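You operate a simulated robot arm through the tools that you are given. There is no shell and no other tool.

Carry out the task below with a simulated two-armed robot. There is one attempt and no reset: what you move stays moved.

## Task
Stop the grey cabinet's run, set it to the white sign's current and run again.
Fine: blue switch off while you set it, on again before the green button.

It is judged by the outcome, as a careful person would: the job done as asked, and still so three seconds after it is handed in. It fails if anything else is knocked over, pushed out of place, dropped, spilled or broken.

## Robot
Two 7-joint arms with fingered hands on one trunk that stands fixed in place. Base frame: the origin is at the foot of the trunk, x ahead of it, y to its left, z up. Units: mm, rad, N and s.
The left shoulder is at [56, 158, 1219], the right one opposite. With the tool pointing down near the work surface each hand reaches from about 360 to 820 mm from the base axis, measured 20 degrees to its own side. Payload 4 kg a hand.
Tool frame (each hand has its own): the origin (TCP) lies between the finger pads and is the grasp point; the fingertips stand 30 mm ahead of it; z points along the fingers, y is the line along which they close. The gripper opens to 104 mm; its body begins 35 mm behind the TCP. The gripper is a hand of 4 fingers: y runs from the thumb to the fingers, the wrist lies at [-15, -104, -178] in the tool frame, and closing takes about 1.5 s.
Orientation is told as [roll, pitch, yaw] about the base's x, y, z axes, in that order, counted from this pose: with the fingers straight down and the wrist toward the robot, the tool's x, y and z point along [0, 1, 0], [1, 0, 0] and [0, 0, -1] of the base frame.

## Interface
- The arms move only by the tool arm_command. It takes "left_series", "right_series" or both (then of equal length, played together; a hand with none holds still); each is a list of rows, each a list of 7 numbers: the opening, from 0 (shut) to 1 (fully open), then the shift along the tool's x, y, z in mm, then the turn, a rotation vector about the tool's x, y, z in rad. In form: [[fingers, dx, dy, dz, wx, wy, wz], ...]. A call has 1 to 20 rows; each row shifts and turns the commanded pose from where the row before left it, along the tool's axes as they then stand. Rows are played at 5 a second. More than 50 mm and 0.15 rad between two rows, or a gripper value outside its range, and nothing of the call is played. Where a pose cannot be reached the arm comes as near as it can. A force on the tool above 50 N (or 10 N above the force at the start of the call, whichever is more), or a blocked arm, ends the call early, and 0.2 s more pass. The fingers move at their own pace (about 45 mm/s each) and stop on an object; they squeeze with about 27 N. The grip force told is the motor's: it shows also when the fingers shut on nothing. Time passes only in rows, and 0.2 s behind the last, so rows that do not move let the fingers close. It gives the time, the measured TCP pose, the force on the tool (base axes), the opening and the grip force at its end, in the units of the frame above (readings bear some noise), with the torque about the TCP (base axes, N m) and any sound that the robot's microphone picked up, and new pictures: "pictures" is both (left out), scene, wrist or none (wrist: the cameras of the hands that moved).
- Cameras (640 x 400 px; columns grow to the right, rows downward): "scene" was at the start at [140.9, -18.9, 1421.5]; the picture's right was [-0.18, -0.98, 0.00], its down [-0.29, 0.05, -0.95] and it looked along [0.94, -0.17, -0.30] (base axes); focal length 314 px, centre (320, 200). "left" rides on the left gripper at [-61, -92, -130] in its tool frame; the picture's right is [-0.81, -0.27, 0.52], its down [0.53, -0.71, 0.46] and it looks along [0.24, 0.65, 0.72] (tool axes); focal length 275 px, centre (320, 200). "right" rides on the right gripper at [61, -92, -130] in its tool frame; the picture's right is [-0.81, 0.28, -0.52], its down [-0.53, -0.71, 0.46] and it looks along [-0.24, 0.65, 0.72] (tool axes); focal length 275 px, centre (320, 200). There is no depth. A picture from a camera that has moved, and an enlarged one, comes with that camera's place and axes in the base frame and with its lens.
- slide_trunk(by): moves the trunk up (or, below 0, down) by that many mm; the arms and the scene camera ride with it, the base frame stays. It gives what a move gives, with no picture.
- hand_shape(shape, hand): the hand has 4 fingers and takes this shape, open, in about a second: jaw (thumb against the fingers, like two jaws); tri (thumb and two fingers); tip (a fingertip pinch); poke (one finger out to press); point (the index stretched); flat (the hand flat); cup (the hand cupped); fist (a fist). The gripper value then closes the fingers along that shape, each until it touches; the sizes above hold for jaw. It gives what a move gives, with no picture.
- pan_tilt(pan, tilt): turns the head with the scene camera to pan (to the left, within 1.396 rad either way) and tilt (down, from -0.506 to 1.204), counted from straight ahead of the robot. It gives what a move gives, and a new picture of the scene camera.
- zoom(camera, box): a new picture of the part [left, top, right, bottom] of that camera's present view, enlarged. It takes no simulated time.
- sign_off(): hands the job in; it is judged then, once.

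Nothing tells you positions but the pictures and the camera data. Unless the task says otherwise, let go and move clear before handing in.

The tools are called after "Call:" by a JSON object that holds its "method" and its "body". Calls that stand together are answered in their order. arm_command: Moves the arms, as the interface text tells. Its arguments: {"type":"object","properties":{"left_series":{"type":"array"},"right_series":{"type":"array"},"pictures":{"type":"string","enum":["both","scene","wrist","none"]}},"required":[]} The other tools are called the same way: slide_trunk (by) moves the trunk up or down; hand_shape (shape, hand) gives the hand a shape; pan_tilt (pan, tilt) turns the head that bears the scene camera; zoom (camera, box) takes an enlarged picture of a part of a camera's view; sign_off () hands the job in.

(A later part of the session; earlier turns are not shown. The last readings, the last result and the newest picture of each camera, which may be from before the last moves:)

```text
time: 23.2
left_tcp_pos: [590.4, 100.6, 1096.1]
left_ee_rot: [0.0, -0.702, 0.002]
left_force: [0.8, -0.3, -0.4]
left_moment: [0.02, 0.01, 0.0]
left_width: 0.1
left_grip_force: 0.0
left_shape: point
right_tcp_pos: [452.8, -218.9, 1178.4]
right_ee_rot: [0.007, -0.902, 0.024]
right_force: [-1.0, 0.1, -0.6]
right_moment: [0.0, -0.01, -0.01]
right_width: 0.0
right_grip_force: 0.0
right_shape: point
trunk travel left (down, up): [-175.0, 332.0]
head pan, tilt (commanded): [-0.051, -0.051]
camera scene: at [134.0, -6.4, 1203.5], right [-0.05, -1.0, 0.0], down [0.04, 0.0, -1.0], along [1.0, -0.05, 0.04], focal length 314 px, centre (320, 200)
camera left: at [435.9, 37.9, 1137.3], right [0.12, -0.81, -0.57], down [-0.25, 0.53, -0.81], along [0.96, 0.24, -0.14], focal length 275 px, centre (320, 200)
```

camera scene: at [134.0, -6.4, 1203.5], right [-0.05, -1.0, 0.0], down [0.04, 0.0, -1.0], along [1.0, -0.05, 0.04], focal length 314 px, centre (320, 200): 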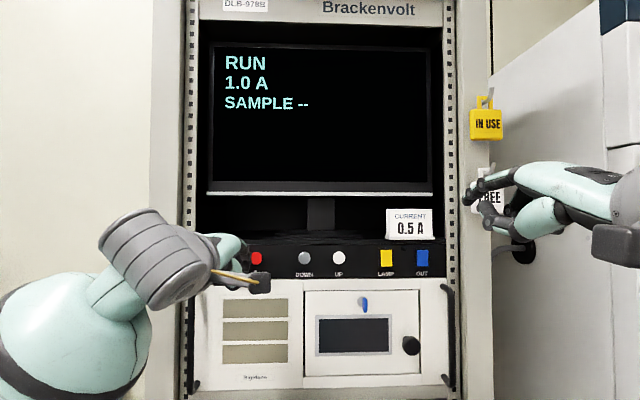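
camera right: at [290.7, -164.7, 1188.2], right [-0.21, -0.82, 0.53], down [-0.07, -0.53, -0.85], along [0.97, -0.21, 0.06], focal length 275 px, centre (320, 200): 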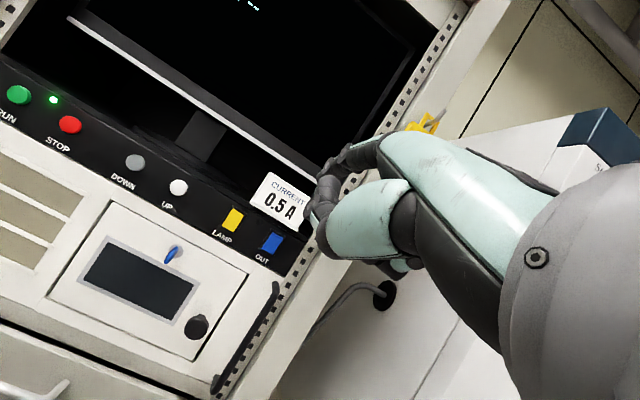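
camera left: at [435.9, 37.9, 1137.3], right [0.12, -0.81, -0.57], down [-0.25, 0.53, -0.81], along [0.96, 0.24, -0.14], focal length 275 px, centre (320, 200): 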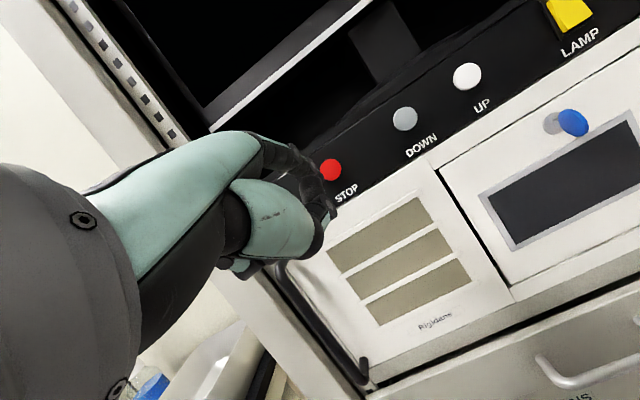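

The tip should now be about 60 mm in front of STOP. I'll zoom in to verify the alignment before pressing.

Call:
{"method": "zoom", "body": {"camera": "scene", "box": [190, 210, 310, 300]}}

Call:
{"method": "zoom", "body": {"camera": "left", "box": [240, 110, 400, 270]}}

Call:
{"method": "zoom", "body": {"camera": "right", "box": [0, 0, 300, 200]}}

```text
4.44 times, centred on (250, 255) of scene
camera zoom: at [134.0, -6.4, 1203.5], right [-0.05, -1.0, 0.0], down [0.04, 0.0, -1.0], along [1.0, -0.05, 0.04], focal length 1395 px, centre (631, -44)
```

zoom: 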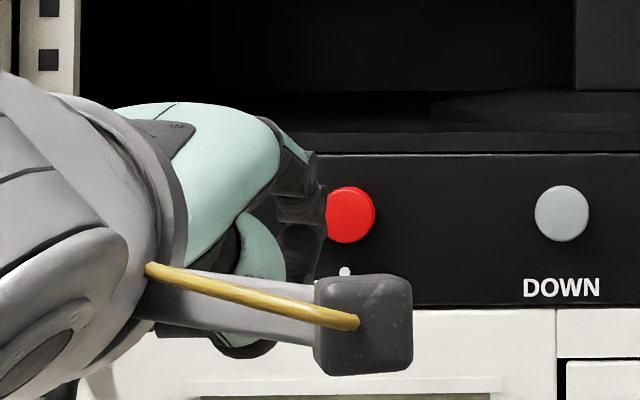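

```text
2.50 times, centred on (320, 190) of left
camera zoom: at [435.9, 37.9, 1137.3], right [0.12, -0.81, -0.57], down [-0.25, 0.53, -0.81], along [0.96, 0.24, -0.14], focal length 688 px, centre (320, 225)
```

zoom: 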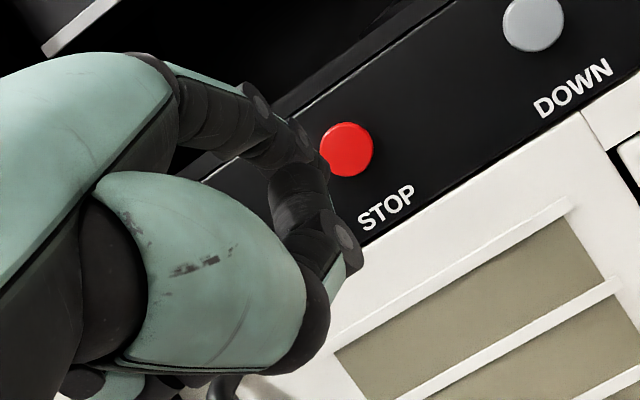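

```text
2.00 times, centred on (150, 100) of right
camera zoom: at [290.2, -164.1, 1188.4], right [-0.21, -0.82, 0.53], down [-0.07, -0.53, -0.84], along [0.97, -0.21, 0.06], focal length 551 px, centre (660, 400)
```

zoom: 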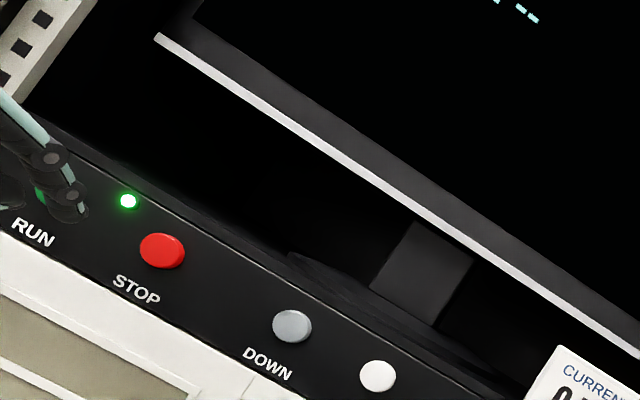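

The tip is at roughly [648, 83, 1122], closely aligned with STOP at [710, 79, 1120]. I'll nudge 3 mm right and advance 40 mm, then press in small steps.

Call:
{"method": "arm_command", "body": {"left_series": [[1, -3, 15.3, 12.9, 0, 0, 0], [1, 0, 15.3, 12.9, 0, 0, 0], [1, 0, 0, 0, 0, 0, 0]], "pictures": "both"}}

Call:
{"method": "zoom", "body": {"camera": "right", "box": [0, 20, 160, 160]}}

Call:
{"method": "zoom", "body": {"camera": "left", "box": [260, 110, 400, 250]}}

```text
time: 24.0
left_tcp_pos: [632.4, 96.2, 1097.1]
left_ee_rot: [-0.001, -0.701, 0.0]
left_force: [0.2, 0.1, 0.2]
left_moment: [0.03, -0.01, 0.01]
left_width: 0.0
left_grip_force: 0.1
left_shape: point
right_tcp_pos: [453.8, -218.0, 1179.1]
right_ee_rot: [0.009, -0.905, 0.022]
right_force: [0.5, -0.4, -0.2]
right_moment: [0.0, -0.03, -0.01]
right_width: 0.0
right_grip_force: 0.1
right_shape: point
trunk travel left (down, up): [-175.0, 332.0]
head pan, tilt (commanded): [-0.051, -0.051]
camera scene: at [134.5, -6.7, 1203.4], right [-0.05, -1.0, 0.0], down [0.04, 0.0, -1.0], along [1.0, -0.05, 0.04], focal length 314 px, centre (320, 200)
camera left: at [478.5, 34.0, 1137.9], right [0.12, -0.81, -0.57], down [-0.25, 0.53, -0.81], along [0.96, 0.24, -0.14], focal length 275 px, centre (320, 200)
```

scene: 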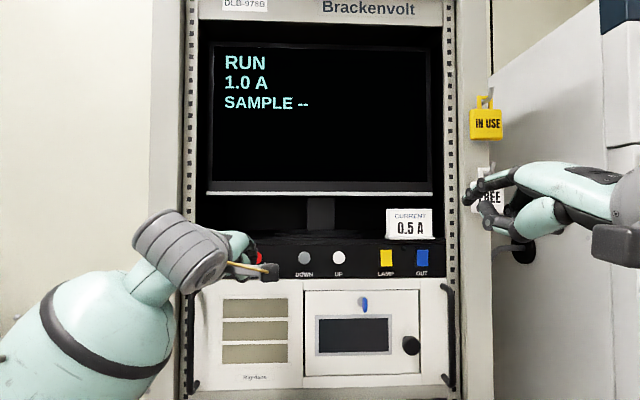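
left: 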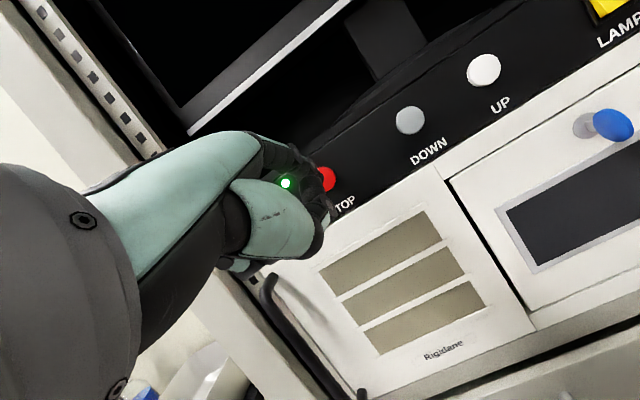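

```text
2.86 times, centred on (80, 90) of right
camera zoom: at [290.7, -164.5, 1188.2], right [-0.21, -0.82, 0.53], down [-0.07, -0.53, -0.84], along [0.97, -0.21, 0.06], focal length 786 px, centre (1006, 514)
```

zoom: 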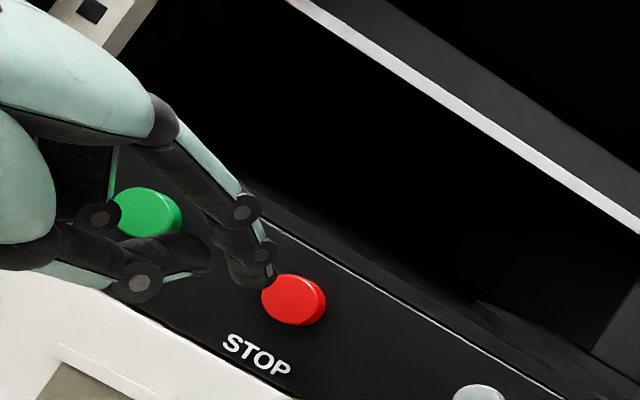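

```text
2.86 times, centred on (330, 180) of left
camera zoom: at [478.5, 34.0, 1137.9], right [0.12, -0.81, -0.57], down [-0.25, 0.53, -0.81], along [0.96, 0.24, -0.14], focal length 786 px, centre (291, 257)
```

zoom: 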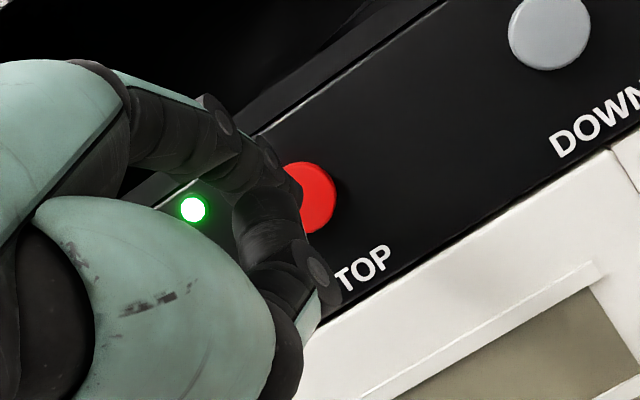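

Alignment on STOP is good and the tip is about 15–20 mm from the button. Advancing in 4 mm steps.

Call:
{"method": "arm_command", "body": {"left_series": [[1, 0, 3.05, 2.58, 0, 0, 0], [1, 0, 3.05, 2.58, 0, 0, 0], [1, 0, 3.05, 2.58, 0, 0, 0], [1, 0, 0, 0, 0, 0, 0]], "pictures": "scene"}}

Call:
{"method": "zoom", "body": {"camera": "right", "box": [0, 20, 160, 160]}}

```text
time: 25.0
left_tcp_pos: [644.8, 97.5, 1097.8]
left_ee_rot: [0.002, -0.7, 0.001]
left_force: [0.7, 0.5, 0.0]
left_moment: [-0.03, -0.01, -0.02]
left_width: 0.1
left_grip_force: 0.0
left_shape: point
right_tcp_pos: [452.4, -218.2, 1178.2]
right_ee_rot: [0.007, -0.902, 0.021]
right_force: [0.2, -0.8, -0.5]
right_moment: [0.01, 0.01, 0.0]
right_width: 0.0
right_grip_force: 0.1
right_shape: point
trunk travel left (down, up): [-175.0, 332.0]
head pan, tilt (commanded): [-0.051, -0.051]
camera scene: at [134.7, -6.8, 1203.4], right [-0.05, -1.0, 0.0], down [0.04, 0.0, -1.0], along [1.0, -0.05, 0.04], focal length 314 px, centre (320, 200)
```

scene: 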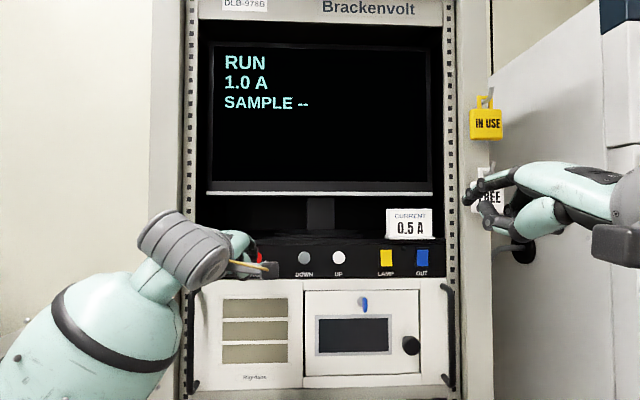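

```text
2.86 times, centred on (80, 90) of right
camera zoom: at [290.8, -164.6, 1188.2], right [-0.21, -0.82, 0.53], down [-0.07, -0.53, -0.84], along [0.97, -0.21, 0.06], focal length 786 px, centre (1006, 514)
```

zoom: 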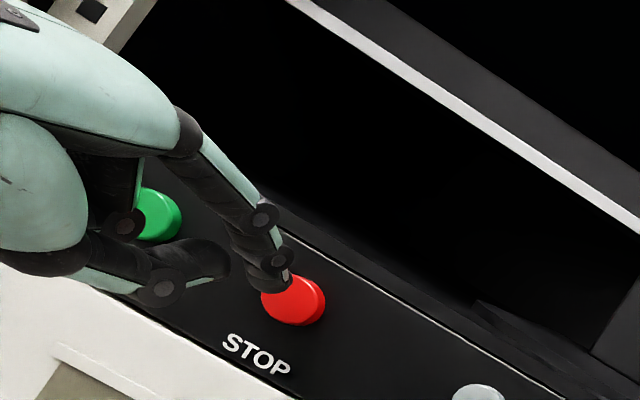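

The fingertip is just short of the red button. I'll press in 2.5 mm steps.

Call:
{"method": "arm_command", "body": {"left_series": [[1, 0, 1.9, 1.6, 0, 0, 0], [1, 0, 1.9, 1.6, 0, 0, 0], [1, 0, 1.9, 1.6, 0, 0, 0], [1, 0, 0, 0, 0, 0, 0]], "pictures": "scene"}}

Call:
{"method": "zoom", "body": {"camera": "right", "box": [0, 20, 160, 160]}}

```text
time: 26.0
left_tcp_pos: [650.2, 96.8, 1096.8]
left_ee_rot: [0.0, -0.7, -0.001]
left_force: [0.2, 0.2, 1.4]
left_moment: [0.01, 0.02, -0.02]
left_width: 0.1
left_grip_force: 0.0
left_shape: point
right_tcp_pos: [453.3, -218.8, 1177.7]
right_ee_rot: [0.008, -0.906, 0.024]
right_force: [0.1, 0.6, -0.1]
right_moment: [0.01, -0.03, 0.03]
right_width: 0.1
right_grip_force: 0.1
right_shape: point
trunk travel left (down, up): [-175.0, 332.0]
head pan, tilt (commanded): [-0.051, -0.051]
camera scene: at [134.7, -6.8, 1203.4], right [-0.05, -1.0, 0.0], down [0.04, 0.0, -1.0], along [1.0, -0.05, 0.04], focal length 314 px, centre (320, 200)
```

scene: 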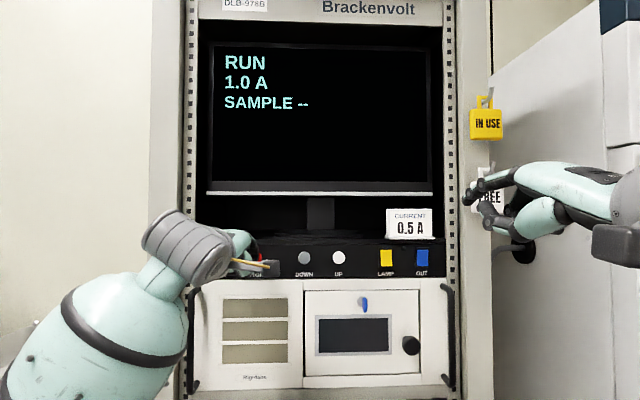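

```text
2.86 times, centred on (80, 90) of right
camera zoom: at [290.8, -164.6, 1188.2], right [-0.21, -0.82, 0.53], down [-0.07, -0.53, -0.84], along [0.97, -0.21, 0.06], focal length 786 px, centre (1006, 514)
```

zoom: 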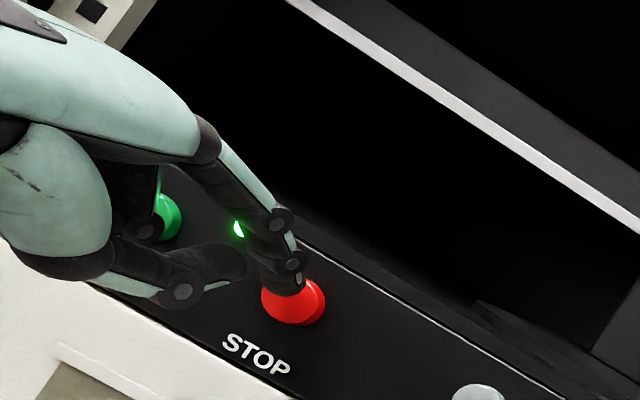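

The tip is at the upper part of the button face, not yet pressing. I'll drop 3 mm and continue pressing in small steps.

Call:
{"method": "arm_command", "body": {"left_series": [[1, 0, -1.9, 2.3, 0, 0, 0], [1, 0, 1.9, 1.6, 0, 0, 0], [1, 0, 1.9, 1.6, 0, 0, 0], [1, 0, 1.9, 1.6, 0, 0, 0], [1, 0, 0, 0, 0, 0, 0]], "pictures": "scene"}}

Call:
{"method": "zoom", "body": {"camera": "right", "box": [0, 20, 160, 160]}}

```text
time: 27.2
left_tcp_pos: [659.3, 97.4, 1094.4]
left_ee_rot: [-0.001, -0.702, -0.001]
left_force: [-2.7, -0.8, 0.6]
left_moment: [-0.01, -0.09, -0.08]
left_width: 95.9
left_grip_force: 0.1
left_shape: point
right_tcp_pos: [453.0, -218.8, 1178.8]
right_ee_rot: [0.008, -0.905, 0.023]
right_force: [0.9, 0.6, 0.1]
right_moment: [0.02, -0.01, -0.02]
right_width: 0.1
right_grip_force: 0.0
right_shape: point
trunk travel left (down, up): [-175.0, 332.0]
head pan, tilt (commanded): [-0.051, -0.051]
heard: click
camera scene: at [134.2, -6.9, 1203.5], right [-0.05, -1.0, 0.0], down [0.04, 0.0, -1.0], along [1.0, -0.05, 0.04], focal length 314 px, centre (320, 200)
```

scene: 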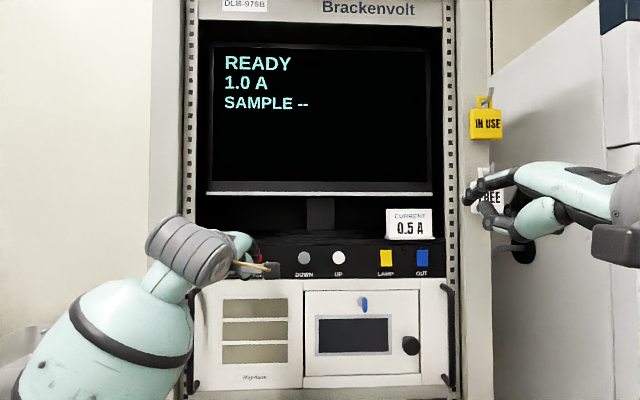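

```text
2.86 times, centred on (80, 90) of right
camera zoom: at [290.5, -164.7, 1188.3], right [-0.21, -0.82, 0.53], down [-0.07, -0.53, -0.85], along [0.97, -0.21, 0.06], focal length 786 px, centre (1006, 514)
```

zoom: 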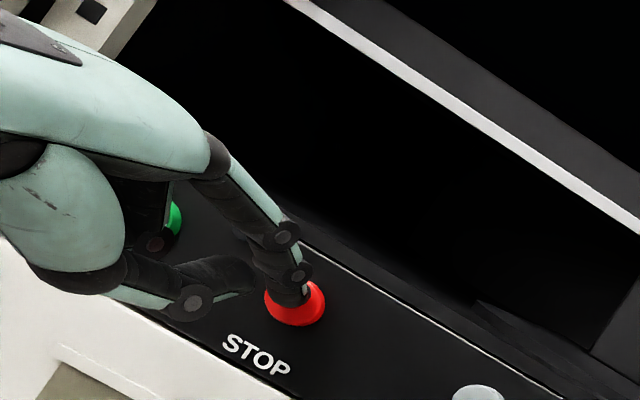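

A click was heard and the screen now shows READY at 1.0 A, so the run has stopped. Next I'll withdraw the left hand, turning it so its camera can watch, and bring the right index up in front of the blue OUT switch's upper half.

Call:
{"method": "arm_command", "body": {"left_series": [[1, 0, -15.3, -12.9, 0, 0, 0], [1, 0, -15.3, -12.9, 0, 0, 0], [1, 0, -15.3, -12.9, 0, 0, 0], [1, 13.25, -20.2, -22.2, 0, 0, 0], [1, 13.25, -20.2, -22.2, 0, 0, 0], [1, 13.25, -20.2, -22.2, 0, 0, 0], [1, 13.25, -20.2, -22.2, 0, 0, 0], [1, 0, 0, 0, 0, -0.0966, 0.1148], [1, 0, 0, 0, 0, -0.0966, 0.1148], [1, 0, 0, 0, 0, -0.0966, 0.1148]], "right_series": [[1, 0, 0, 0, 0.1, 0, 0], [1, 0, 0, 0, 0.1, 0, 0], [1, -5.6, 12, 28.6, 0, 0, 0], [1, -5.6, 12, 28.6, 0, 0, 0], [1, -5.6, 12, 28.6, 0, 0, 0], [1, -5.6, 12, 28.6, 0, 0, 0], [1, -5.6, 12, 28.6, 0, 0, 0], [1, 0, 0, 0, 0, 0, 0], [1, 0, 0, 0, 0, 0, 0], [1, 0, 0, 0, 0, 0, 0]], "pictures": "both"}}

```text
time: 29.4
left_tcp_pos: [479.8, 150.6, 1108.9]
left_ee_rot: [0.0, -0.7, -0.452]
left_force: [0.2, 0.7, 0.3]
left_moment: [0.03, -0.01, -0.01]
left_width: 96.0
left_grip_force: 0.0
left_shape: point
right_tcp_pos: [593.7, -241.8, 1109.2]
right_ee_rot: [0.007, -0.703, 0.027]
right_force: [-0.3, 0.2, -0.3]
right_moment: [0.05, 0.0, -0.01]
right_width: 0.1
right_grip_force: 0.2
right_shape: point
trunk travel left (down, up): [-175.0, 332.0]
head pan, tilt (commanded): [-0.051, -0.051]
camera scene: at [134.9, -6.2, 1203.4], right [-0.05, -1.0, 0.0], down [0.04, 0.0, -1.0], along [1.0, -0.05, 0.04], focal length 314 px, centre (320, 200)
camera right: at [436.8, -188.2, 1150.8], right [-0.1, -0.82, 0.57], down [-0.23, -0.54, -0.81], along [0.97, -0.21, -0.14], focal length 275 px, centre (320, 200)
camera left: at [314.7, 161.3, 1150.1], right [-0.24, -0.78, -0.57], down [0.01, 0.59, -0.81], along [0.97, -0.2, -0.14], focal length 275 px, centre (320, 200)
```

scene: 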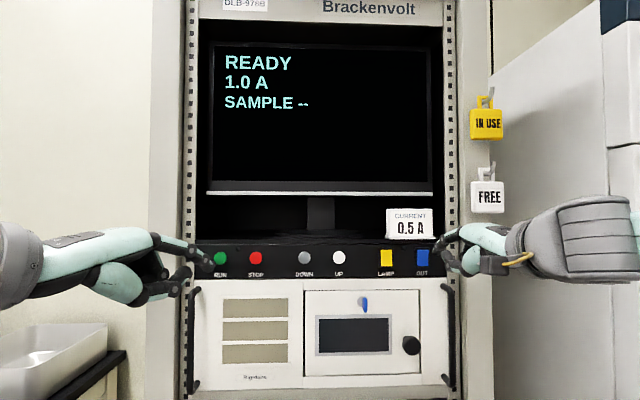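
right: 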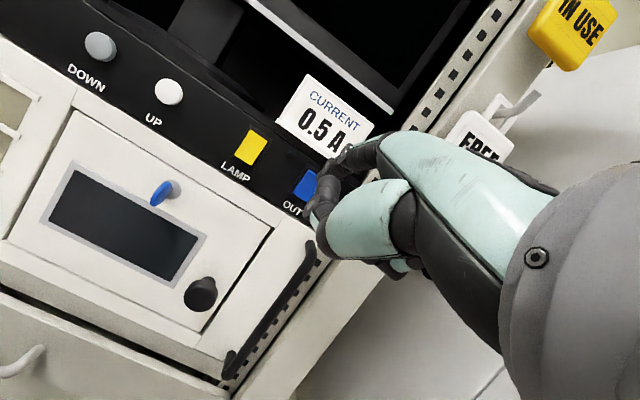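
left: 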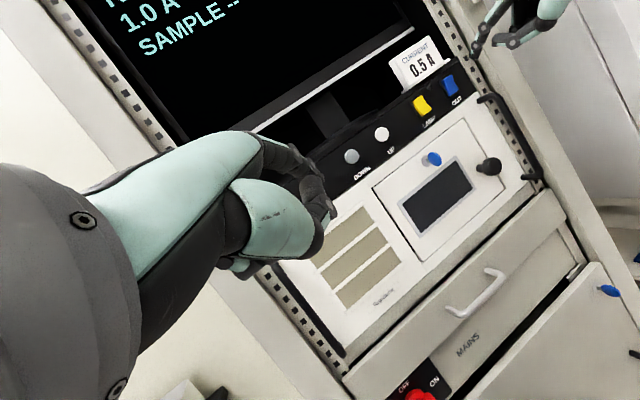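

The left camera now has a view of the blue switch and the right fingertip. I'll zoom in for rocker state and alignment.

Call:
{"method": "zoom", "body": {"camera": "left", "box": [390, 0, 550, 120]}}

Call:
{"method": "zoom", "body": {"camera": "right", "box": [220, 100, 380, 260]}}

Call:
{"method": "zoom", "body": {"camera": "scene", "box": [360, 200, 500, 300]}}

```text
3.33 times, centred on (470, 60) of left
camera zoom: at [314.7, 161.3, 1150.1], right [-0.24, -0.78, -0.57], down [0.01, 0.59, -0.81], along [0.97, -0.2, -0.14], focal length 918 px, centre (-180, 667)
```

zoom: 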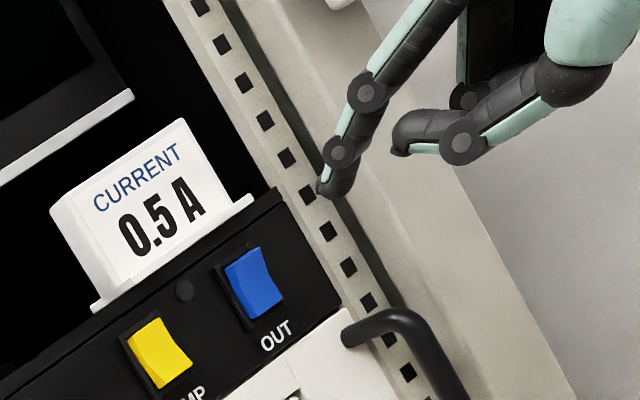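

```text
2.50 times, centred on (300, 180) of right
camera zoom: at [436.8, -188.2, 1150.8], right [-0.1, -0.82, 0.57], down [-0.23, -0.54, -0.81], along [0.97, -0.21, -0.14], focal length 688 px, centre (370, 250)
```

zoom: 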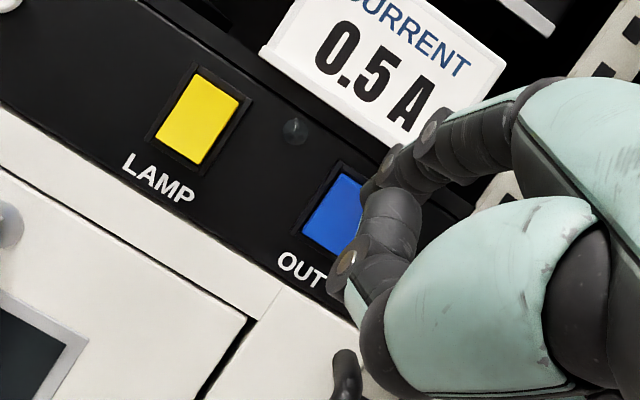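

```text
4.00 times, centred on (430, 250) of scene
camera zoom: at [134.9, -6.2, 1203.4], right [-0.05, -1.0, 0.0], down [0.04, 0.0, -1.0], along [1.0, -0.05, 0.04], focal length 1256 px, centre (-120, 0)
```

zoom: 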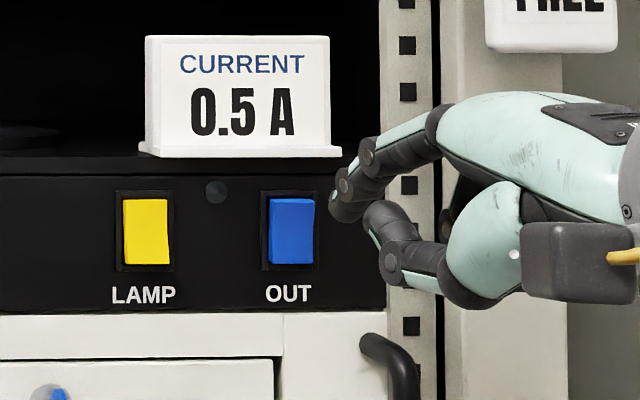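

I'll take one tighter look at both rockers to confirm which half of OUT sticks out.

Call:
{"method": "zoom", "body": {"camera": "scene", "box": [380, 240, 436, 275]}}

Call:
{"method": "zoom", "body": {"camera": "left", "box": [410, 60, 474, 105]}}

```text
11.43 times, centred on (408, 258) of scene
camera zoom: at [134.9, -6.2, 1203.4], right [-0.05, -1.0, 0.0], down [0.04, 0.0, -1.0], along [1.0, -0.05, 0.04], focal length 3588 px, centre (-686, -457)
```

zoom: 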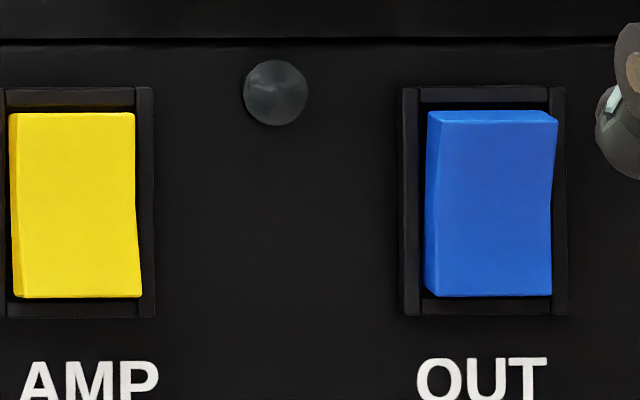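

```text
8.89 times, centred on (442, 82) of left
camera zoom: at [314.7, 161.3, 1150.1], right [-0.24, -0.78, -0.57], down [0.01, 0.59, -0.81], along [0.97, -0.2, -0.14], focal length 2447 px, centre (-764, 1244)
```

zoom: 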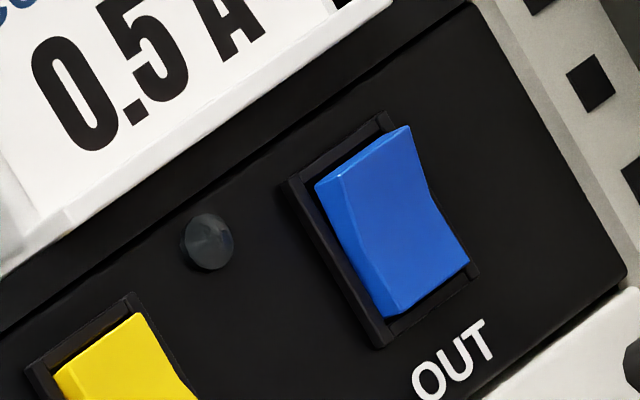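

Confirmed: OUT's top half stands out and its bottom is pressed in (the opposite of LAMP), so toggling it means pressing its top half (z≈1127, y≈−224). I'll bring the tip down 9 mm and forward 35 mm.

Call:
{"method": "arm_command", "body": {"right_series": [[1, 0, 10.5, 14.7, 0, 0, 0], [1, 0, 10.5, 14.7, 0, 0, 0], [1, 0, 0, 0, 0, 0, 0]], "pictures": "none"}}

Call:
{"method": "zoom", "body": {"camera": "left", "box": [410, 20, 510, 110]}}

Call:
{"method": "zoom", "body": {"camera": "scene", "box": [380, 210, 480, 300]}}

Call:
{"method": "zoom", "body": {"camera": "right", "box": [220, 100, 380, 260]}}

```text
time: 30.2
left_tcp_pos: [477.9, 149.4, 1109.6]
left_ee_rot: [0.002, -0.702, -0.449]
left_force: [0.8, 0.4, -0.4]
left_moment: [0.01, 0.0, 0.0]
left_width: 96.1
left_grip_force: 0.2
left_shape: point
right_tcp_pos: [626.9, -240.7, 1102.1]
right_ee_rot: [0.007, -0.705, 0.026]
right_force: [0.3, -0.3, -0.3]
right_moment: [-0.01, -0.01, 0.0]
right_width: 0.0
right_grip_force: 0.1
right_shape: point
trunk travel left (down, up): [-175.0, 332.0]
head pan, tilt (commanded): [-0.051, -0.051]
```

```text
4.44 times, centred on (460, 65) of left
camera zoom: at [313.9, 160.3, 1150.5], right [-0.24, -0.78, -0.57], down [0.01, 0.59, -0.81], along [0.97, -0.2, -0.14], focal length 1224 px, centre (-302, 800)
```

zoom: 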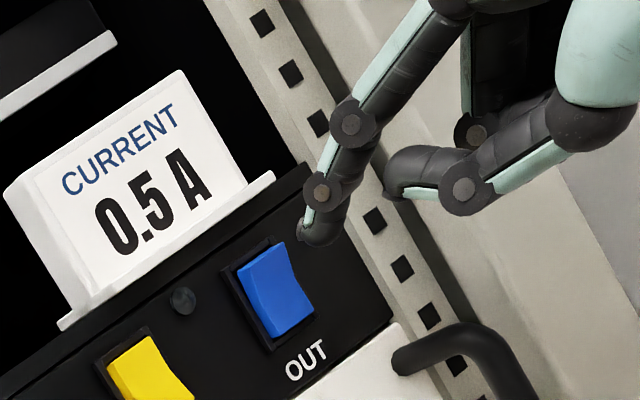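

```text
4.44 times, centred on (430, 255) of scene
camera zoom: at [134.2, -6.9, 1203.5], right [-0.05, -1.0, 0.0], down [0.04, 0.0, -1.0], along [1.0, -0.05, 0.04], focal length 1395 px, centre (-169, -44)
```

zoom: 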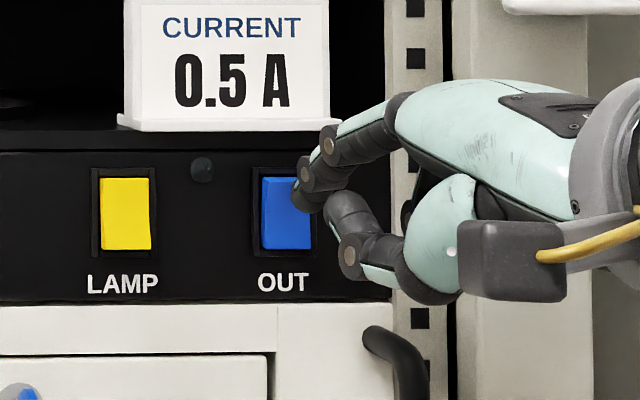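

```text
2.50 times, centred on (300, 180) of right
camera zoom: at [470.2, -186.8, 1142.2], right [-0.1, -0.82, 0.57], down [-0.23, -0.54, -0.81], along [0.97, -0.21, -0.14], focal length 688 px, centre (370, 250)
```

zoom: 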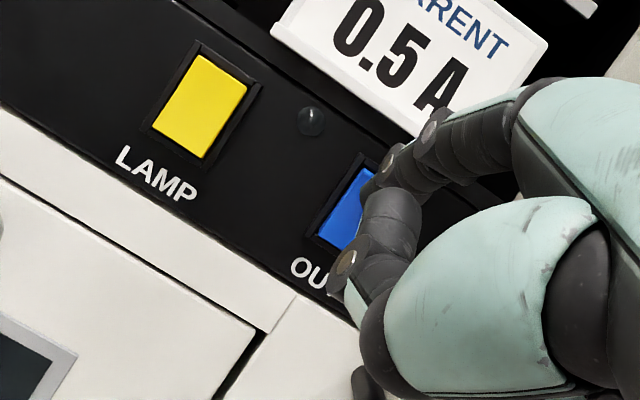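

Alignment is good; advancing 12 mm to near contact, then pressing in small steps.

Call:
{"method": "arm_command", "body": {"right_series": [[1, 0, 3.2, 5.4, 0, 0, 0], [1, 0, 4.6, 3.9, 0, 0, 0], [1, 0, 1.9, 1.6, 0, 0, 0], [1, 0, 1.9, 1.6, 0, 0, 0], [1, 0, 0, 0, 0, 0, 0]], "pictures": "none"}}

Call:
{"method": "zoom", "body": {"camera": "left", "box": [410, 20, 510, 110]}}

Call:
{"method": "zoom", "body": {"camera": "scene", "box": [380, 210, 480, 300]}}

```text
time: 31.4
left_tcp_pos: [478.7, 149.0, 1110.3]
left_ee_rot: [0.001, -0.7, -0.45]
left_force: [-0.3, -0.2, 0.0]
left_moment: [0.0, 0.01, 0.0]
left_width: 96.2
left_grip_force: 0.1
left_shape: point
right_tcp_pos: [645.0, -241.1, 1098.4]
right_ee_rot: [0.007, -0.703, 0.027]
right_force: [-0.8, 0.1, 0.9]
right_moment: [-0.01, 0.01, -0.02]
right_width: 0.0
right_grip_force: 0.0
right_shape: point
trunk travel left (down, up): [-175.0, 332.0]
head pan, tilt (commanded): [-0.051, -0.051]
```

```text
4.44 times, centred on (460, 65) of left
camera zoom: at [314.4, 160.4, 1150.4], right [-0.24, -0.78, -0.57], down [0.01, 0.59, -0.81], along [0.97, -0.2, -0.14], focal length 1224 px, centre (-302, 800)
```

zoom: 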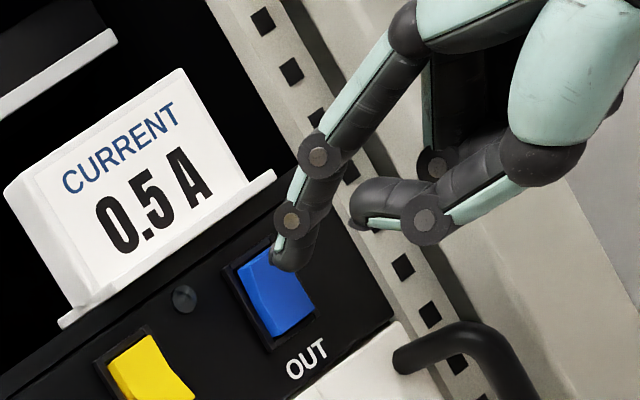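

```text
4.44 times, centred on (430, 255) of scene
camera zoom: at [134.7, -6.9, 1203.4], right [-0.05, -1.0, 0.0], down [0.04, 0.0, -1.0], along [1.0, -0.05, 0.04], focal length 1395 px, centre (-169, -44)
```

zoom: 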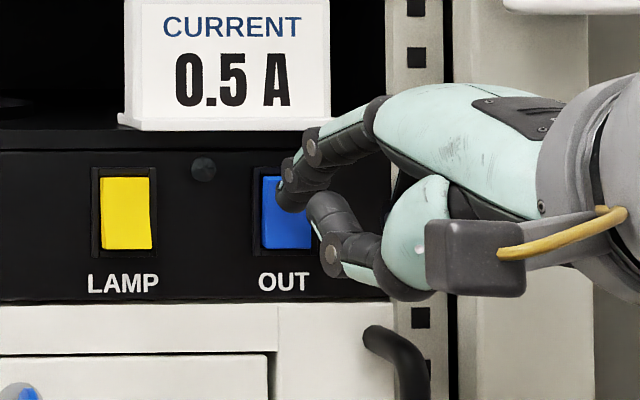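

The tip is right over the upper half of OUT. Pressing in 2.5 mm steps.

Call:
{"method": "arm_command", "body": {"right_series": [[1, 0, 1.9, 1.6, 0, 0, 0], [1, 0, 1.9, 1.6, 0, 0, 0], [1, 0, 1.9, 1.6, 0, 0, 0], [1, 0, 0, 0, 0, 0, 0]], "pictures": "scene"}}

Call:
{"method": "zoom", "body": {"camera": "left", "box": [410, 20, 510, 110]}}

```text
time: 32.4
left_tcp_pos: [478.1, 149.9, 1109.3]
left_ee_rot: [0.0, -0.7, -0.451]
left_force: [0.2, -0.5, -1.1]
left_moment: [-0.03, 0.02, 0.01]
left_width: 95.9
left_grip_force: 0.1
left_shape: point
right_tcp_pos: [652.0, -241.0, 1097.2]
right_ee_rot: [0.008, -0.704, 0.027]
right_force: [-1.0, -1.1, 0.1]
right_moment: [-0.01, 0.03, 0.05]
right_width: 0.0
right_grip_force: 0.1
right_shape: point
trunk travel left (down, up): [-175.0, 332.0]
head pan, tilt (commanded): [-0.051, -0.051]
camera scene: at [134.7, -6.9, 1203.4], right [-0.05, -1.0, 0.0], down [0.04, 0.0, -1.0], along [1.0, -0.05, 0.04], focal length 314 px, centre (320, 200)
```

scene: 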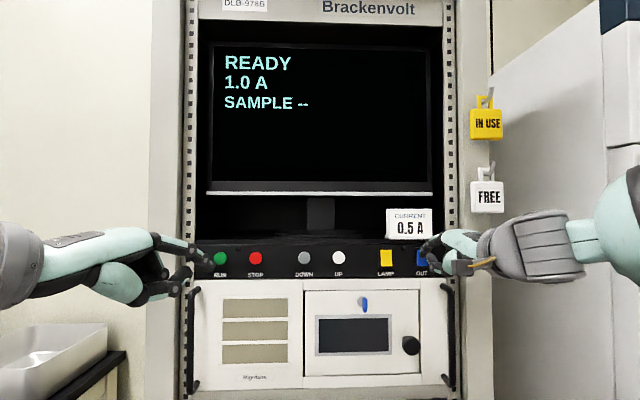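

```text
4.44 times, centred on (460, 65) of left
camera zoom: at [314.4, 160.4, 1150.4], right [-0.24, -0.78, -0.57], down [0.01, 0.59, -0.81], along [0.97, -0.2, -0.14], focal length 1224 px, centre (-302, 800)
```

zoom: 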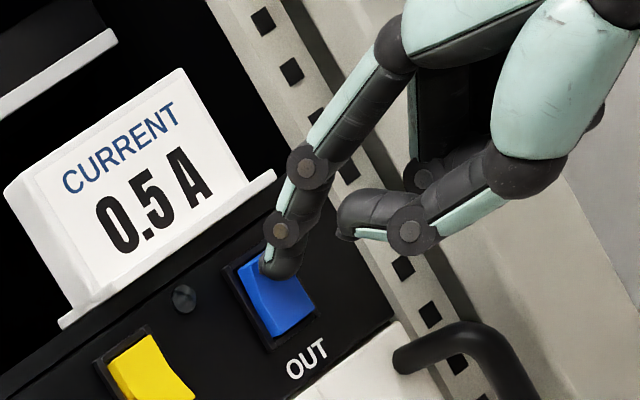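

No click yet; continuing with small steps.

Call:
{"method": "arm_command", "body": {"right_series": [[1, 0, 1.9, 1.6, 0, 0, 0], [1, 0, 1.9, 1.6, 0, 0, 0], [1, 0, 0, 0, 0, 0, 0]], "pictures": "none"}}

Call:
{"method": "zoom", "body": {"camera": "left", "box": [410, 20, 510, 110]}}

```text
time: 33.2
left_tcp_pos: [478.4, 150.7, 1110.1]
left_ee_rot: [0.002, -0.7, -0.452]
left_force: [-0.1, -0.1, -0.1]
left_moment: [-0.01, -0.01, -0.02]
left_width: 95.8
left_grip_force: 0.1
left_shape: point
right_tcp_pos: [654.9, -239.1, 1099.6]
right_ee_rot: [0.008, -0.707, 0.025]
right_force: [-8.1, -1.0, 2.2]
right_moment: [0.03, -0.34, 0.02]
right_width: 96.0
right_grip_force: 0.0
right_shape: point
trunk travel left (down, up): [-175.0, 332.0]
head pan, tilt (commanded): [-0.051, -0.051]
```

```text
4.44 times, centred on (460, 65) of left
camera zoom: at [313.0, 160.4, 1150.8], right [-0.24, -0.78, -0.57], down [0.01, 0.59, -0.81], along [0.97, -0.2, -0.14], focal length 1224 px, centre (-302, 800)
```

zoom: 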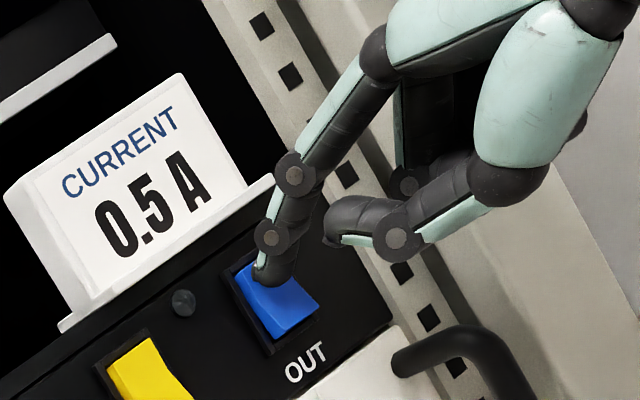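

Force has risen to 8 N and the rocker is starting to move. A bit further.

Call:
{"method": "arm_command", "body": {"right_series": [[1, 0, 1.9, 1.6, 0, 0, 0], [1, 0, 1.9, 1.6, 0, 0, 0], [1, 0, 0, 0, 0, 0, 0]], "pictures": "none"}}

Call:
{"method": "zoom", "body": {"camera": "left", "box": [410, 20, 510, 110]}}

```text
time: 34.0
left_tcp_pos: [475.8, 150.7, 1111.0]
left_ee_rot: [0.004, -0.703, -0.453]
left_force: [-0.3, 0.1, 0.2]
left_moment: [0.02, 0.01, -0.02]
left_width: 96.0
left_grip_force: 0.0
left_shape: point
right_tcp_pos: [656.8, -239.2, 1102.4]
right_ee_rot: [0.009, -0.708, 0.025]
right_force: [-17.8, -0.9, 7.9]
right_moment: [0.13, -0.88, 0.15]
right_width: 96.0
right_grip_force: 0.0
right_shape: point
trunk travel left (down, up): [-175.0, 332.0]
head pan, tilt (commanded): [-0.051, -0.051]
```

```text
4.44 times, centred on (460, 65) of left
camera zoom: at [310.6, 160.5, 1151.6], right [-0.24, -0.78, -0.57], down [0.01, 0.59, -0.81], along [0.97, -0.2, -0.13], focal length 1224 px, centre (-302, 800)
```

zoom: 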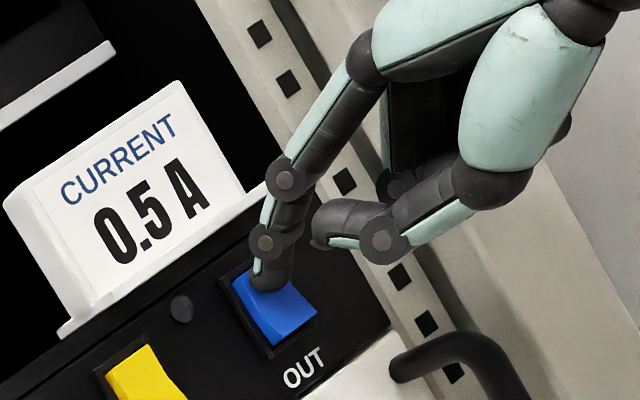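

Force is 18 N with no click yet, so I'll take a close look at the contact before pushing more.

Call:
{"method": "zoom", "body": {"camera": "left", "box": [430, 55, 494, 100]}}

Call:
{"method": "zoom", "body": {"camera": "scene", "box": [390, 230, 450, 280]}}

Call:
{"method": "zoom", "body": {"camera": "right", "box": [250, 110, 380, 240]}}

```text
8.89 times, centred on (462, 78) of left
camera zoom: at [310.6, 160.5, 1151.6], right [-0.24, -0.78, -0.57], down [0.01, 0.59, -0.81], along [0.97, -0.2, -0.13], focal length 2447 px, centre (-942, 1289)
```

zoom: 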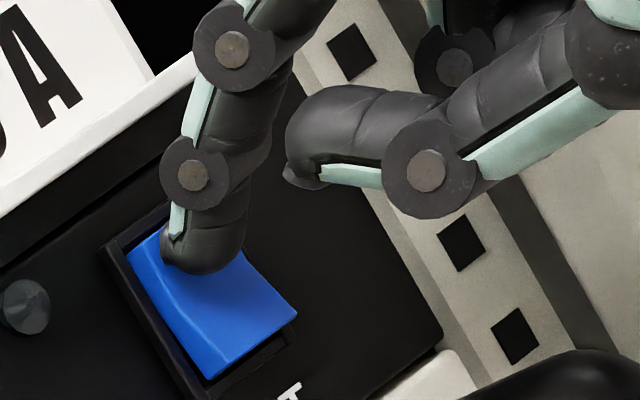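

```text
8.00 times, centred on (420, 255) of scene
camera zoom: at [130.0, -6.7, 1204.0], right [-0.05, -1.0, 0.0], down [0.04, 0.0, -1.0], along [1.0, -0.05, 0.04], focal length 2512 px, centre (-480, -240)
```

zoom: 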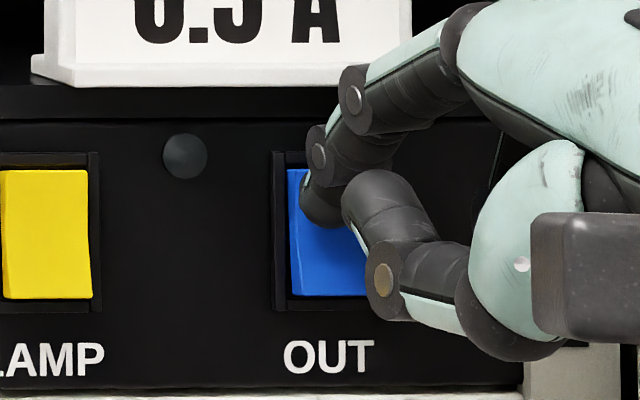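

```text
3.08 times, centred on (315, 175) of right
camera zoom: at [499.8, -186.0, 1142.6], right [-0.1, -0.82, 0.57], down [-0.23, -0.54, -0.81], along [0.97, -0.21, -0.13], focal length 847 px, centre (335, 277)
```

zoom: 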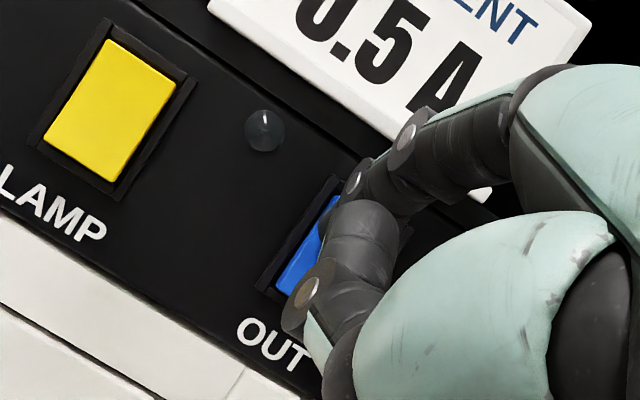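

The tip is properly on the upper half of the rocker and the rocker is tilting. Pushing a little more.

Call:
{"method": "arm_command", "body": {"right_series": [[1, 0, 2.3, 1.9, 0, 0, 0], [1, 0, 2.3, 1.9, 0, 0, 0], [1, 0, 0, 0, 0, 0, 0]], "pictures": "scene"}}

Call:
{"method": "zoom", "body": {"camera": "left", "box": [430, 55, 494, 100]}}

```text
time: 34.8
left_tcp_pos: [471.9, 150.2, 1112.1]
left_ee_rot: [0.006, -0.705, -0.454]
left_force: [0.4, -0.8, 0.0]
left_moment: [-0.01, -0.02, -0.02]
left_width: 95.9
left_grip_force: 0.0
left_shape: point
right_tcp_pos: [660.5, -240.1, 1104.6]
right_ee_rot: [0.007, -0.71, 0.026]
right_force: [-29.5, 0.8, 13.2]
right_moment: [0.13, -1.31, 0.3]
right_width: 96.1
right_grip_force: 0.0
right_shape: point
trunk travel left (down, up): [-175.0, 332.0]
head pan, tilt (commanded): [-0.051, -0.051]
camera scene: at [126.0, -6.4, 1204.4], right [-0.05, -1.0, 0.0], down [0.04, 0.0, -1.0], along [1.0, -0.05, 0.04], focal length 314 px, centre (320, 200)
```

scene: 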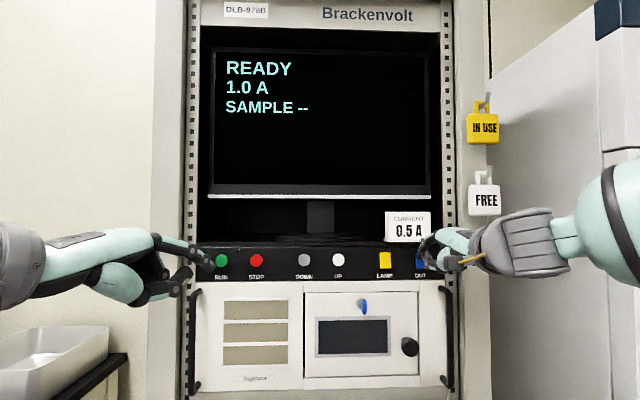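

```text
8.89 times, centred on (462, 78) of left
camera zoom: at [307.7, 160.8, 1152.4], right [-0.24, -0.78, -0.57], down [0.01, 0.59, -0.81], along [0.97, -0.2, -0.13], focal length 2447 px, centre (-942, 1289)
```

zoom: 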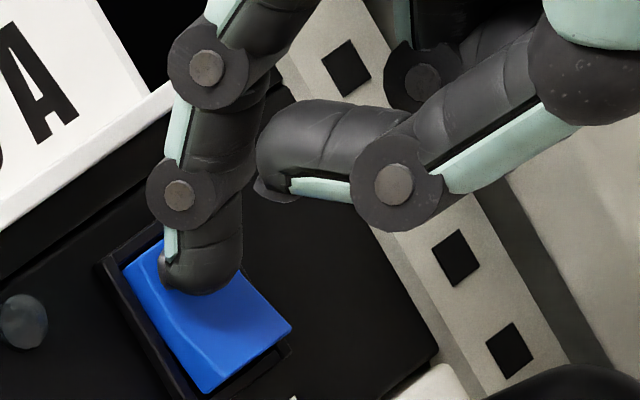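

Force reached 30 N with no click: the contact is too close to the pivot. I'll back off, check the rocker state, and retry nearer the top edge.

Call:
{"method": "arm_command", "body": {"right_series": [[1, 0, -5, -4.2, 0, 0, 0], [1, 0, -7.6, -6.4, 0, 0, 0], [1, 0, -7.6, -6.4, 0, 0, 0], [1, 0, 0, 0, 0, 0, 0]], "pictures": "none"}}

Call:
{"method": "zoom", "body": {"camera": "left", "box": [430, 40, 494, 100]}}

Call:
{"method": "zoom", "body": {"camera": "scene", "box": [380, 235, 450, 275]}}

```text
time: 35.8
left_tcp_pos: [479.1, 149.4, 1108.4]
left_ee_rot: [0.001, -0.699, -0.451]
left_force: [0.3, -0.3, -0.9]
left_moment: [0.01, -0.01, 0.0]
left_width: 96.1
left_grip_force: 0.0
left_shape: point
right_tcp_pos: [643.6, -239.3, 1096.7]
right_ee_rot: [0.007, -0.701, 0.027]
right_force: [-0.3, 0.2, -0.6]
right_moment: [0.0, 0.03, -0.01]
right_width: 95.9
right_grip_force: 0.1
right_shape: point
trunk travel left (down, up): [-175.0, 332.0]
head pan, tilt (commanded): [-0.051, -0.051]
```

```text
6.67 times, centred on (462, 70) of left
camera zoom: at [315.1, 160.5, 1150.2], right [-0.24, -0.78, -0.57], down [0.0, 0.59, -0.81], along [0.97, -0.2, -0.14], focal length 1835 px, centre (-627, 1067)
```

zoom: 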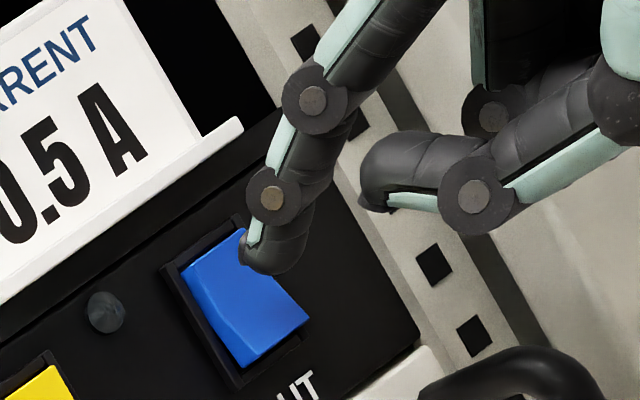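

```text
9.14 times, centred on (415, 255) of scene
camera zoom: at [135.5, -6.8, 1203.3], right [-0.05, -1.0, 0.0], down [0.04, 0.0, -1.0], along [1.0, -0.05, 0.04], focal length 2870 px, centre (-549, -303)
```

zoom: 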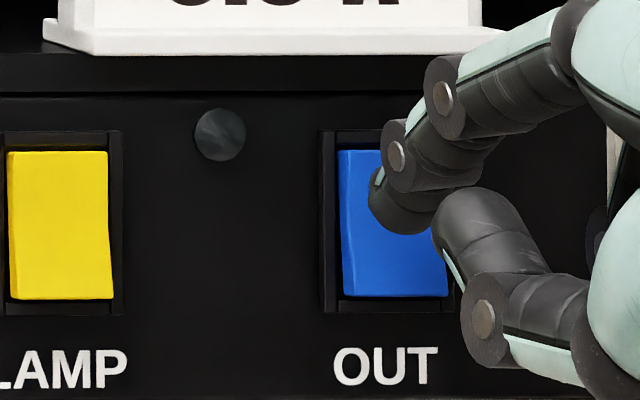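

The rocker now looks flipped, with its bottom standing out like LAMP's. I'll back the finger off further for an unobstructed look.

Call:
{"method": "arm_command", "body": {"right_series": [[1, 0, -15.3, -12.9, 0, 0, 0], [1, 0, -15.3, -12.9, 0, 0, 0], [1, 0, -15.3, -12.9, 0, 0, 0], [1, 0, 0, 0, 0, 0, 0]], "pictures": "scene"}}

Call:
{"method": "zoom", "body": {"camera": "left", "box": [410, 60, 474, 105]}}

Call:
{"method": "zoom", "body": {"camera": "scene", "box": [380, 240, 436, 275]}}

Call:
{"method": "zoom", "body": {"camera": "right", "box": [0, 0, 400, 250]}}

```text
time: 36.8
left_tcp_pos: [479.7, 149.8, 1109.6]
left_ee_rot: [0.001, -0.7, -0.449]
left_force: [0.8, -0.4, 0.5]
left_moment: [0.0, 0.01, -0.01]
left_width: 95.9
left_grip_force: 0.1
left_shape: point
right_tcp_pos: [579.6, -241.5, 1098.4]
right_ee_rot: [0.007, -0.704, 0.026]
right_force: [0.4, 0.0, 0.2]
right_moment: [0.02, 0.0, 0.01]
right_width: 96.0
right_grip_force: 0.0
right_shape: point
trunk travel left (down, up): [-175.0, 332.0]
head pan, tilt (commanded): [-0.051, -0.051]
camera scene: at [135.4, -6.7, 1203.3], right [-0.05, -1.0, 0.0], down [0.04, 0.0, -1.0], along [1.0, -0.05, 0.04], focal length 314 px, centre (320, 200)
```

scene: 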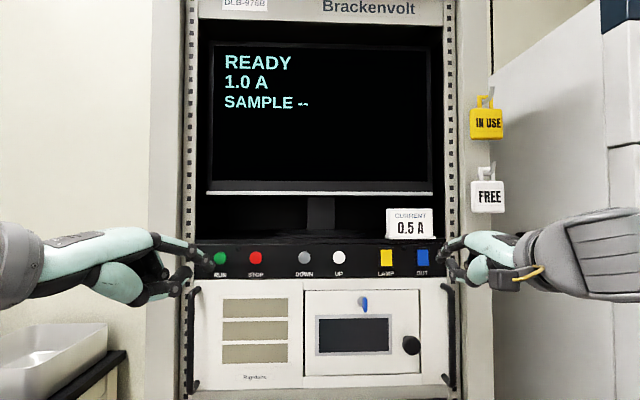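

```text
8.89 times, centred on (442, 82) of left
camera zoom: at [315.2, 160.6, 1150.1], right [-0.24, -0.78, -0.57], down [0.0, 0.59, -0.81], along [0.97, -0.2, -0.14], focal length 2447 px, centre (-764, 1244)
```

zoom: 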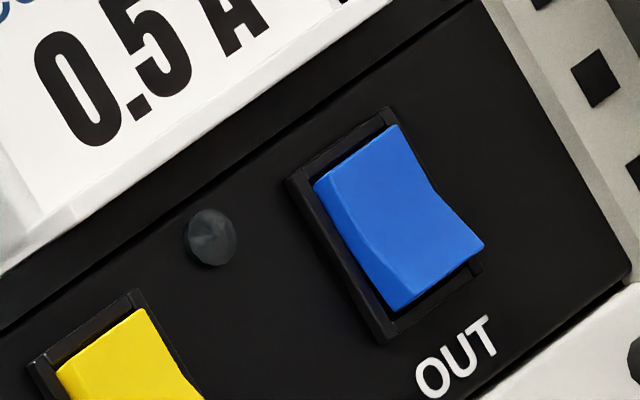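

```text
11.43 times, centred on (408, 258) of scene
camera zoom: at [135.4, -6.7, 1203.3], right [-0.05, -1.0, 0.0], down [0.04, 0.0, -1.0], along [1.0, -0.05, 0.04], focal length 3588 px, centre (-686, -457)
```

zoom: 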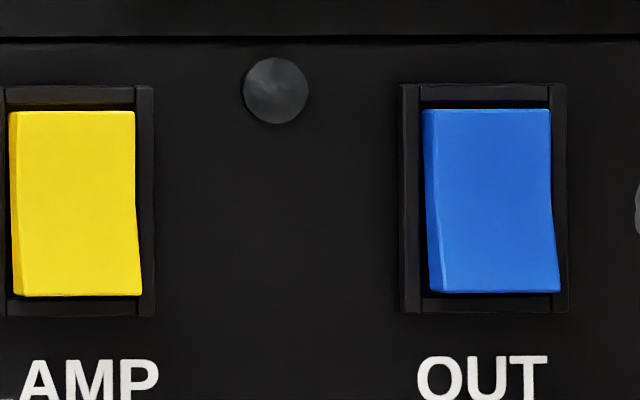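

```text
1.60 times, centred on (200, 125) of right
camera zoom: at [422.7, -187.9, 1140.3], right [-0.1, -0.82, 0.57], down [-0.23, -0.54, -0.81], along [0.97, -0.21, -0.14], focal length 440 px, centre (512, 320)
```

zoom: 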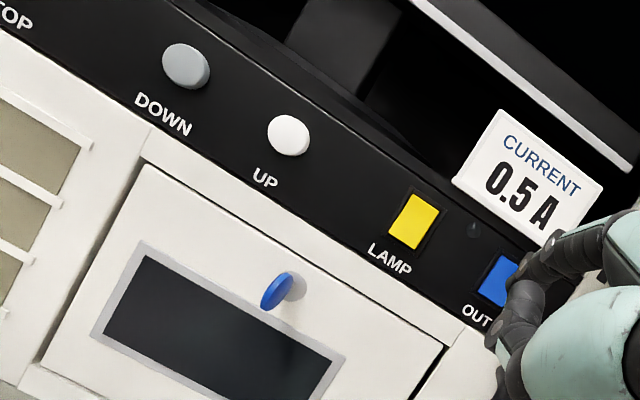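

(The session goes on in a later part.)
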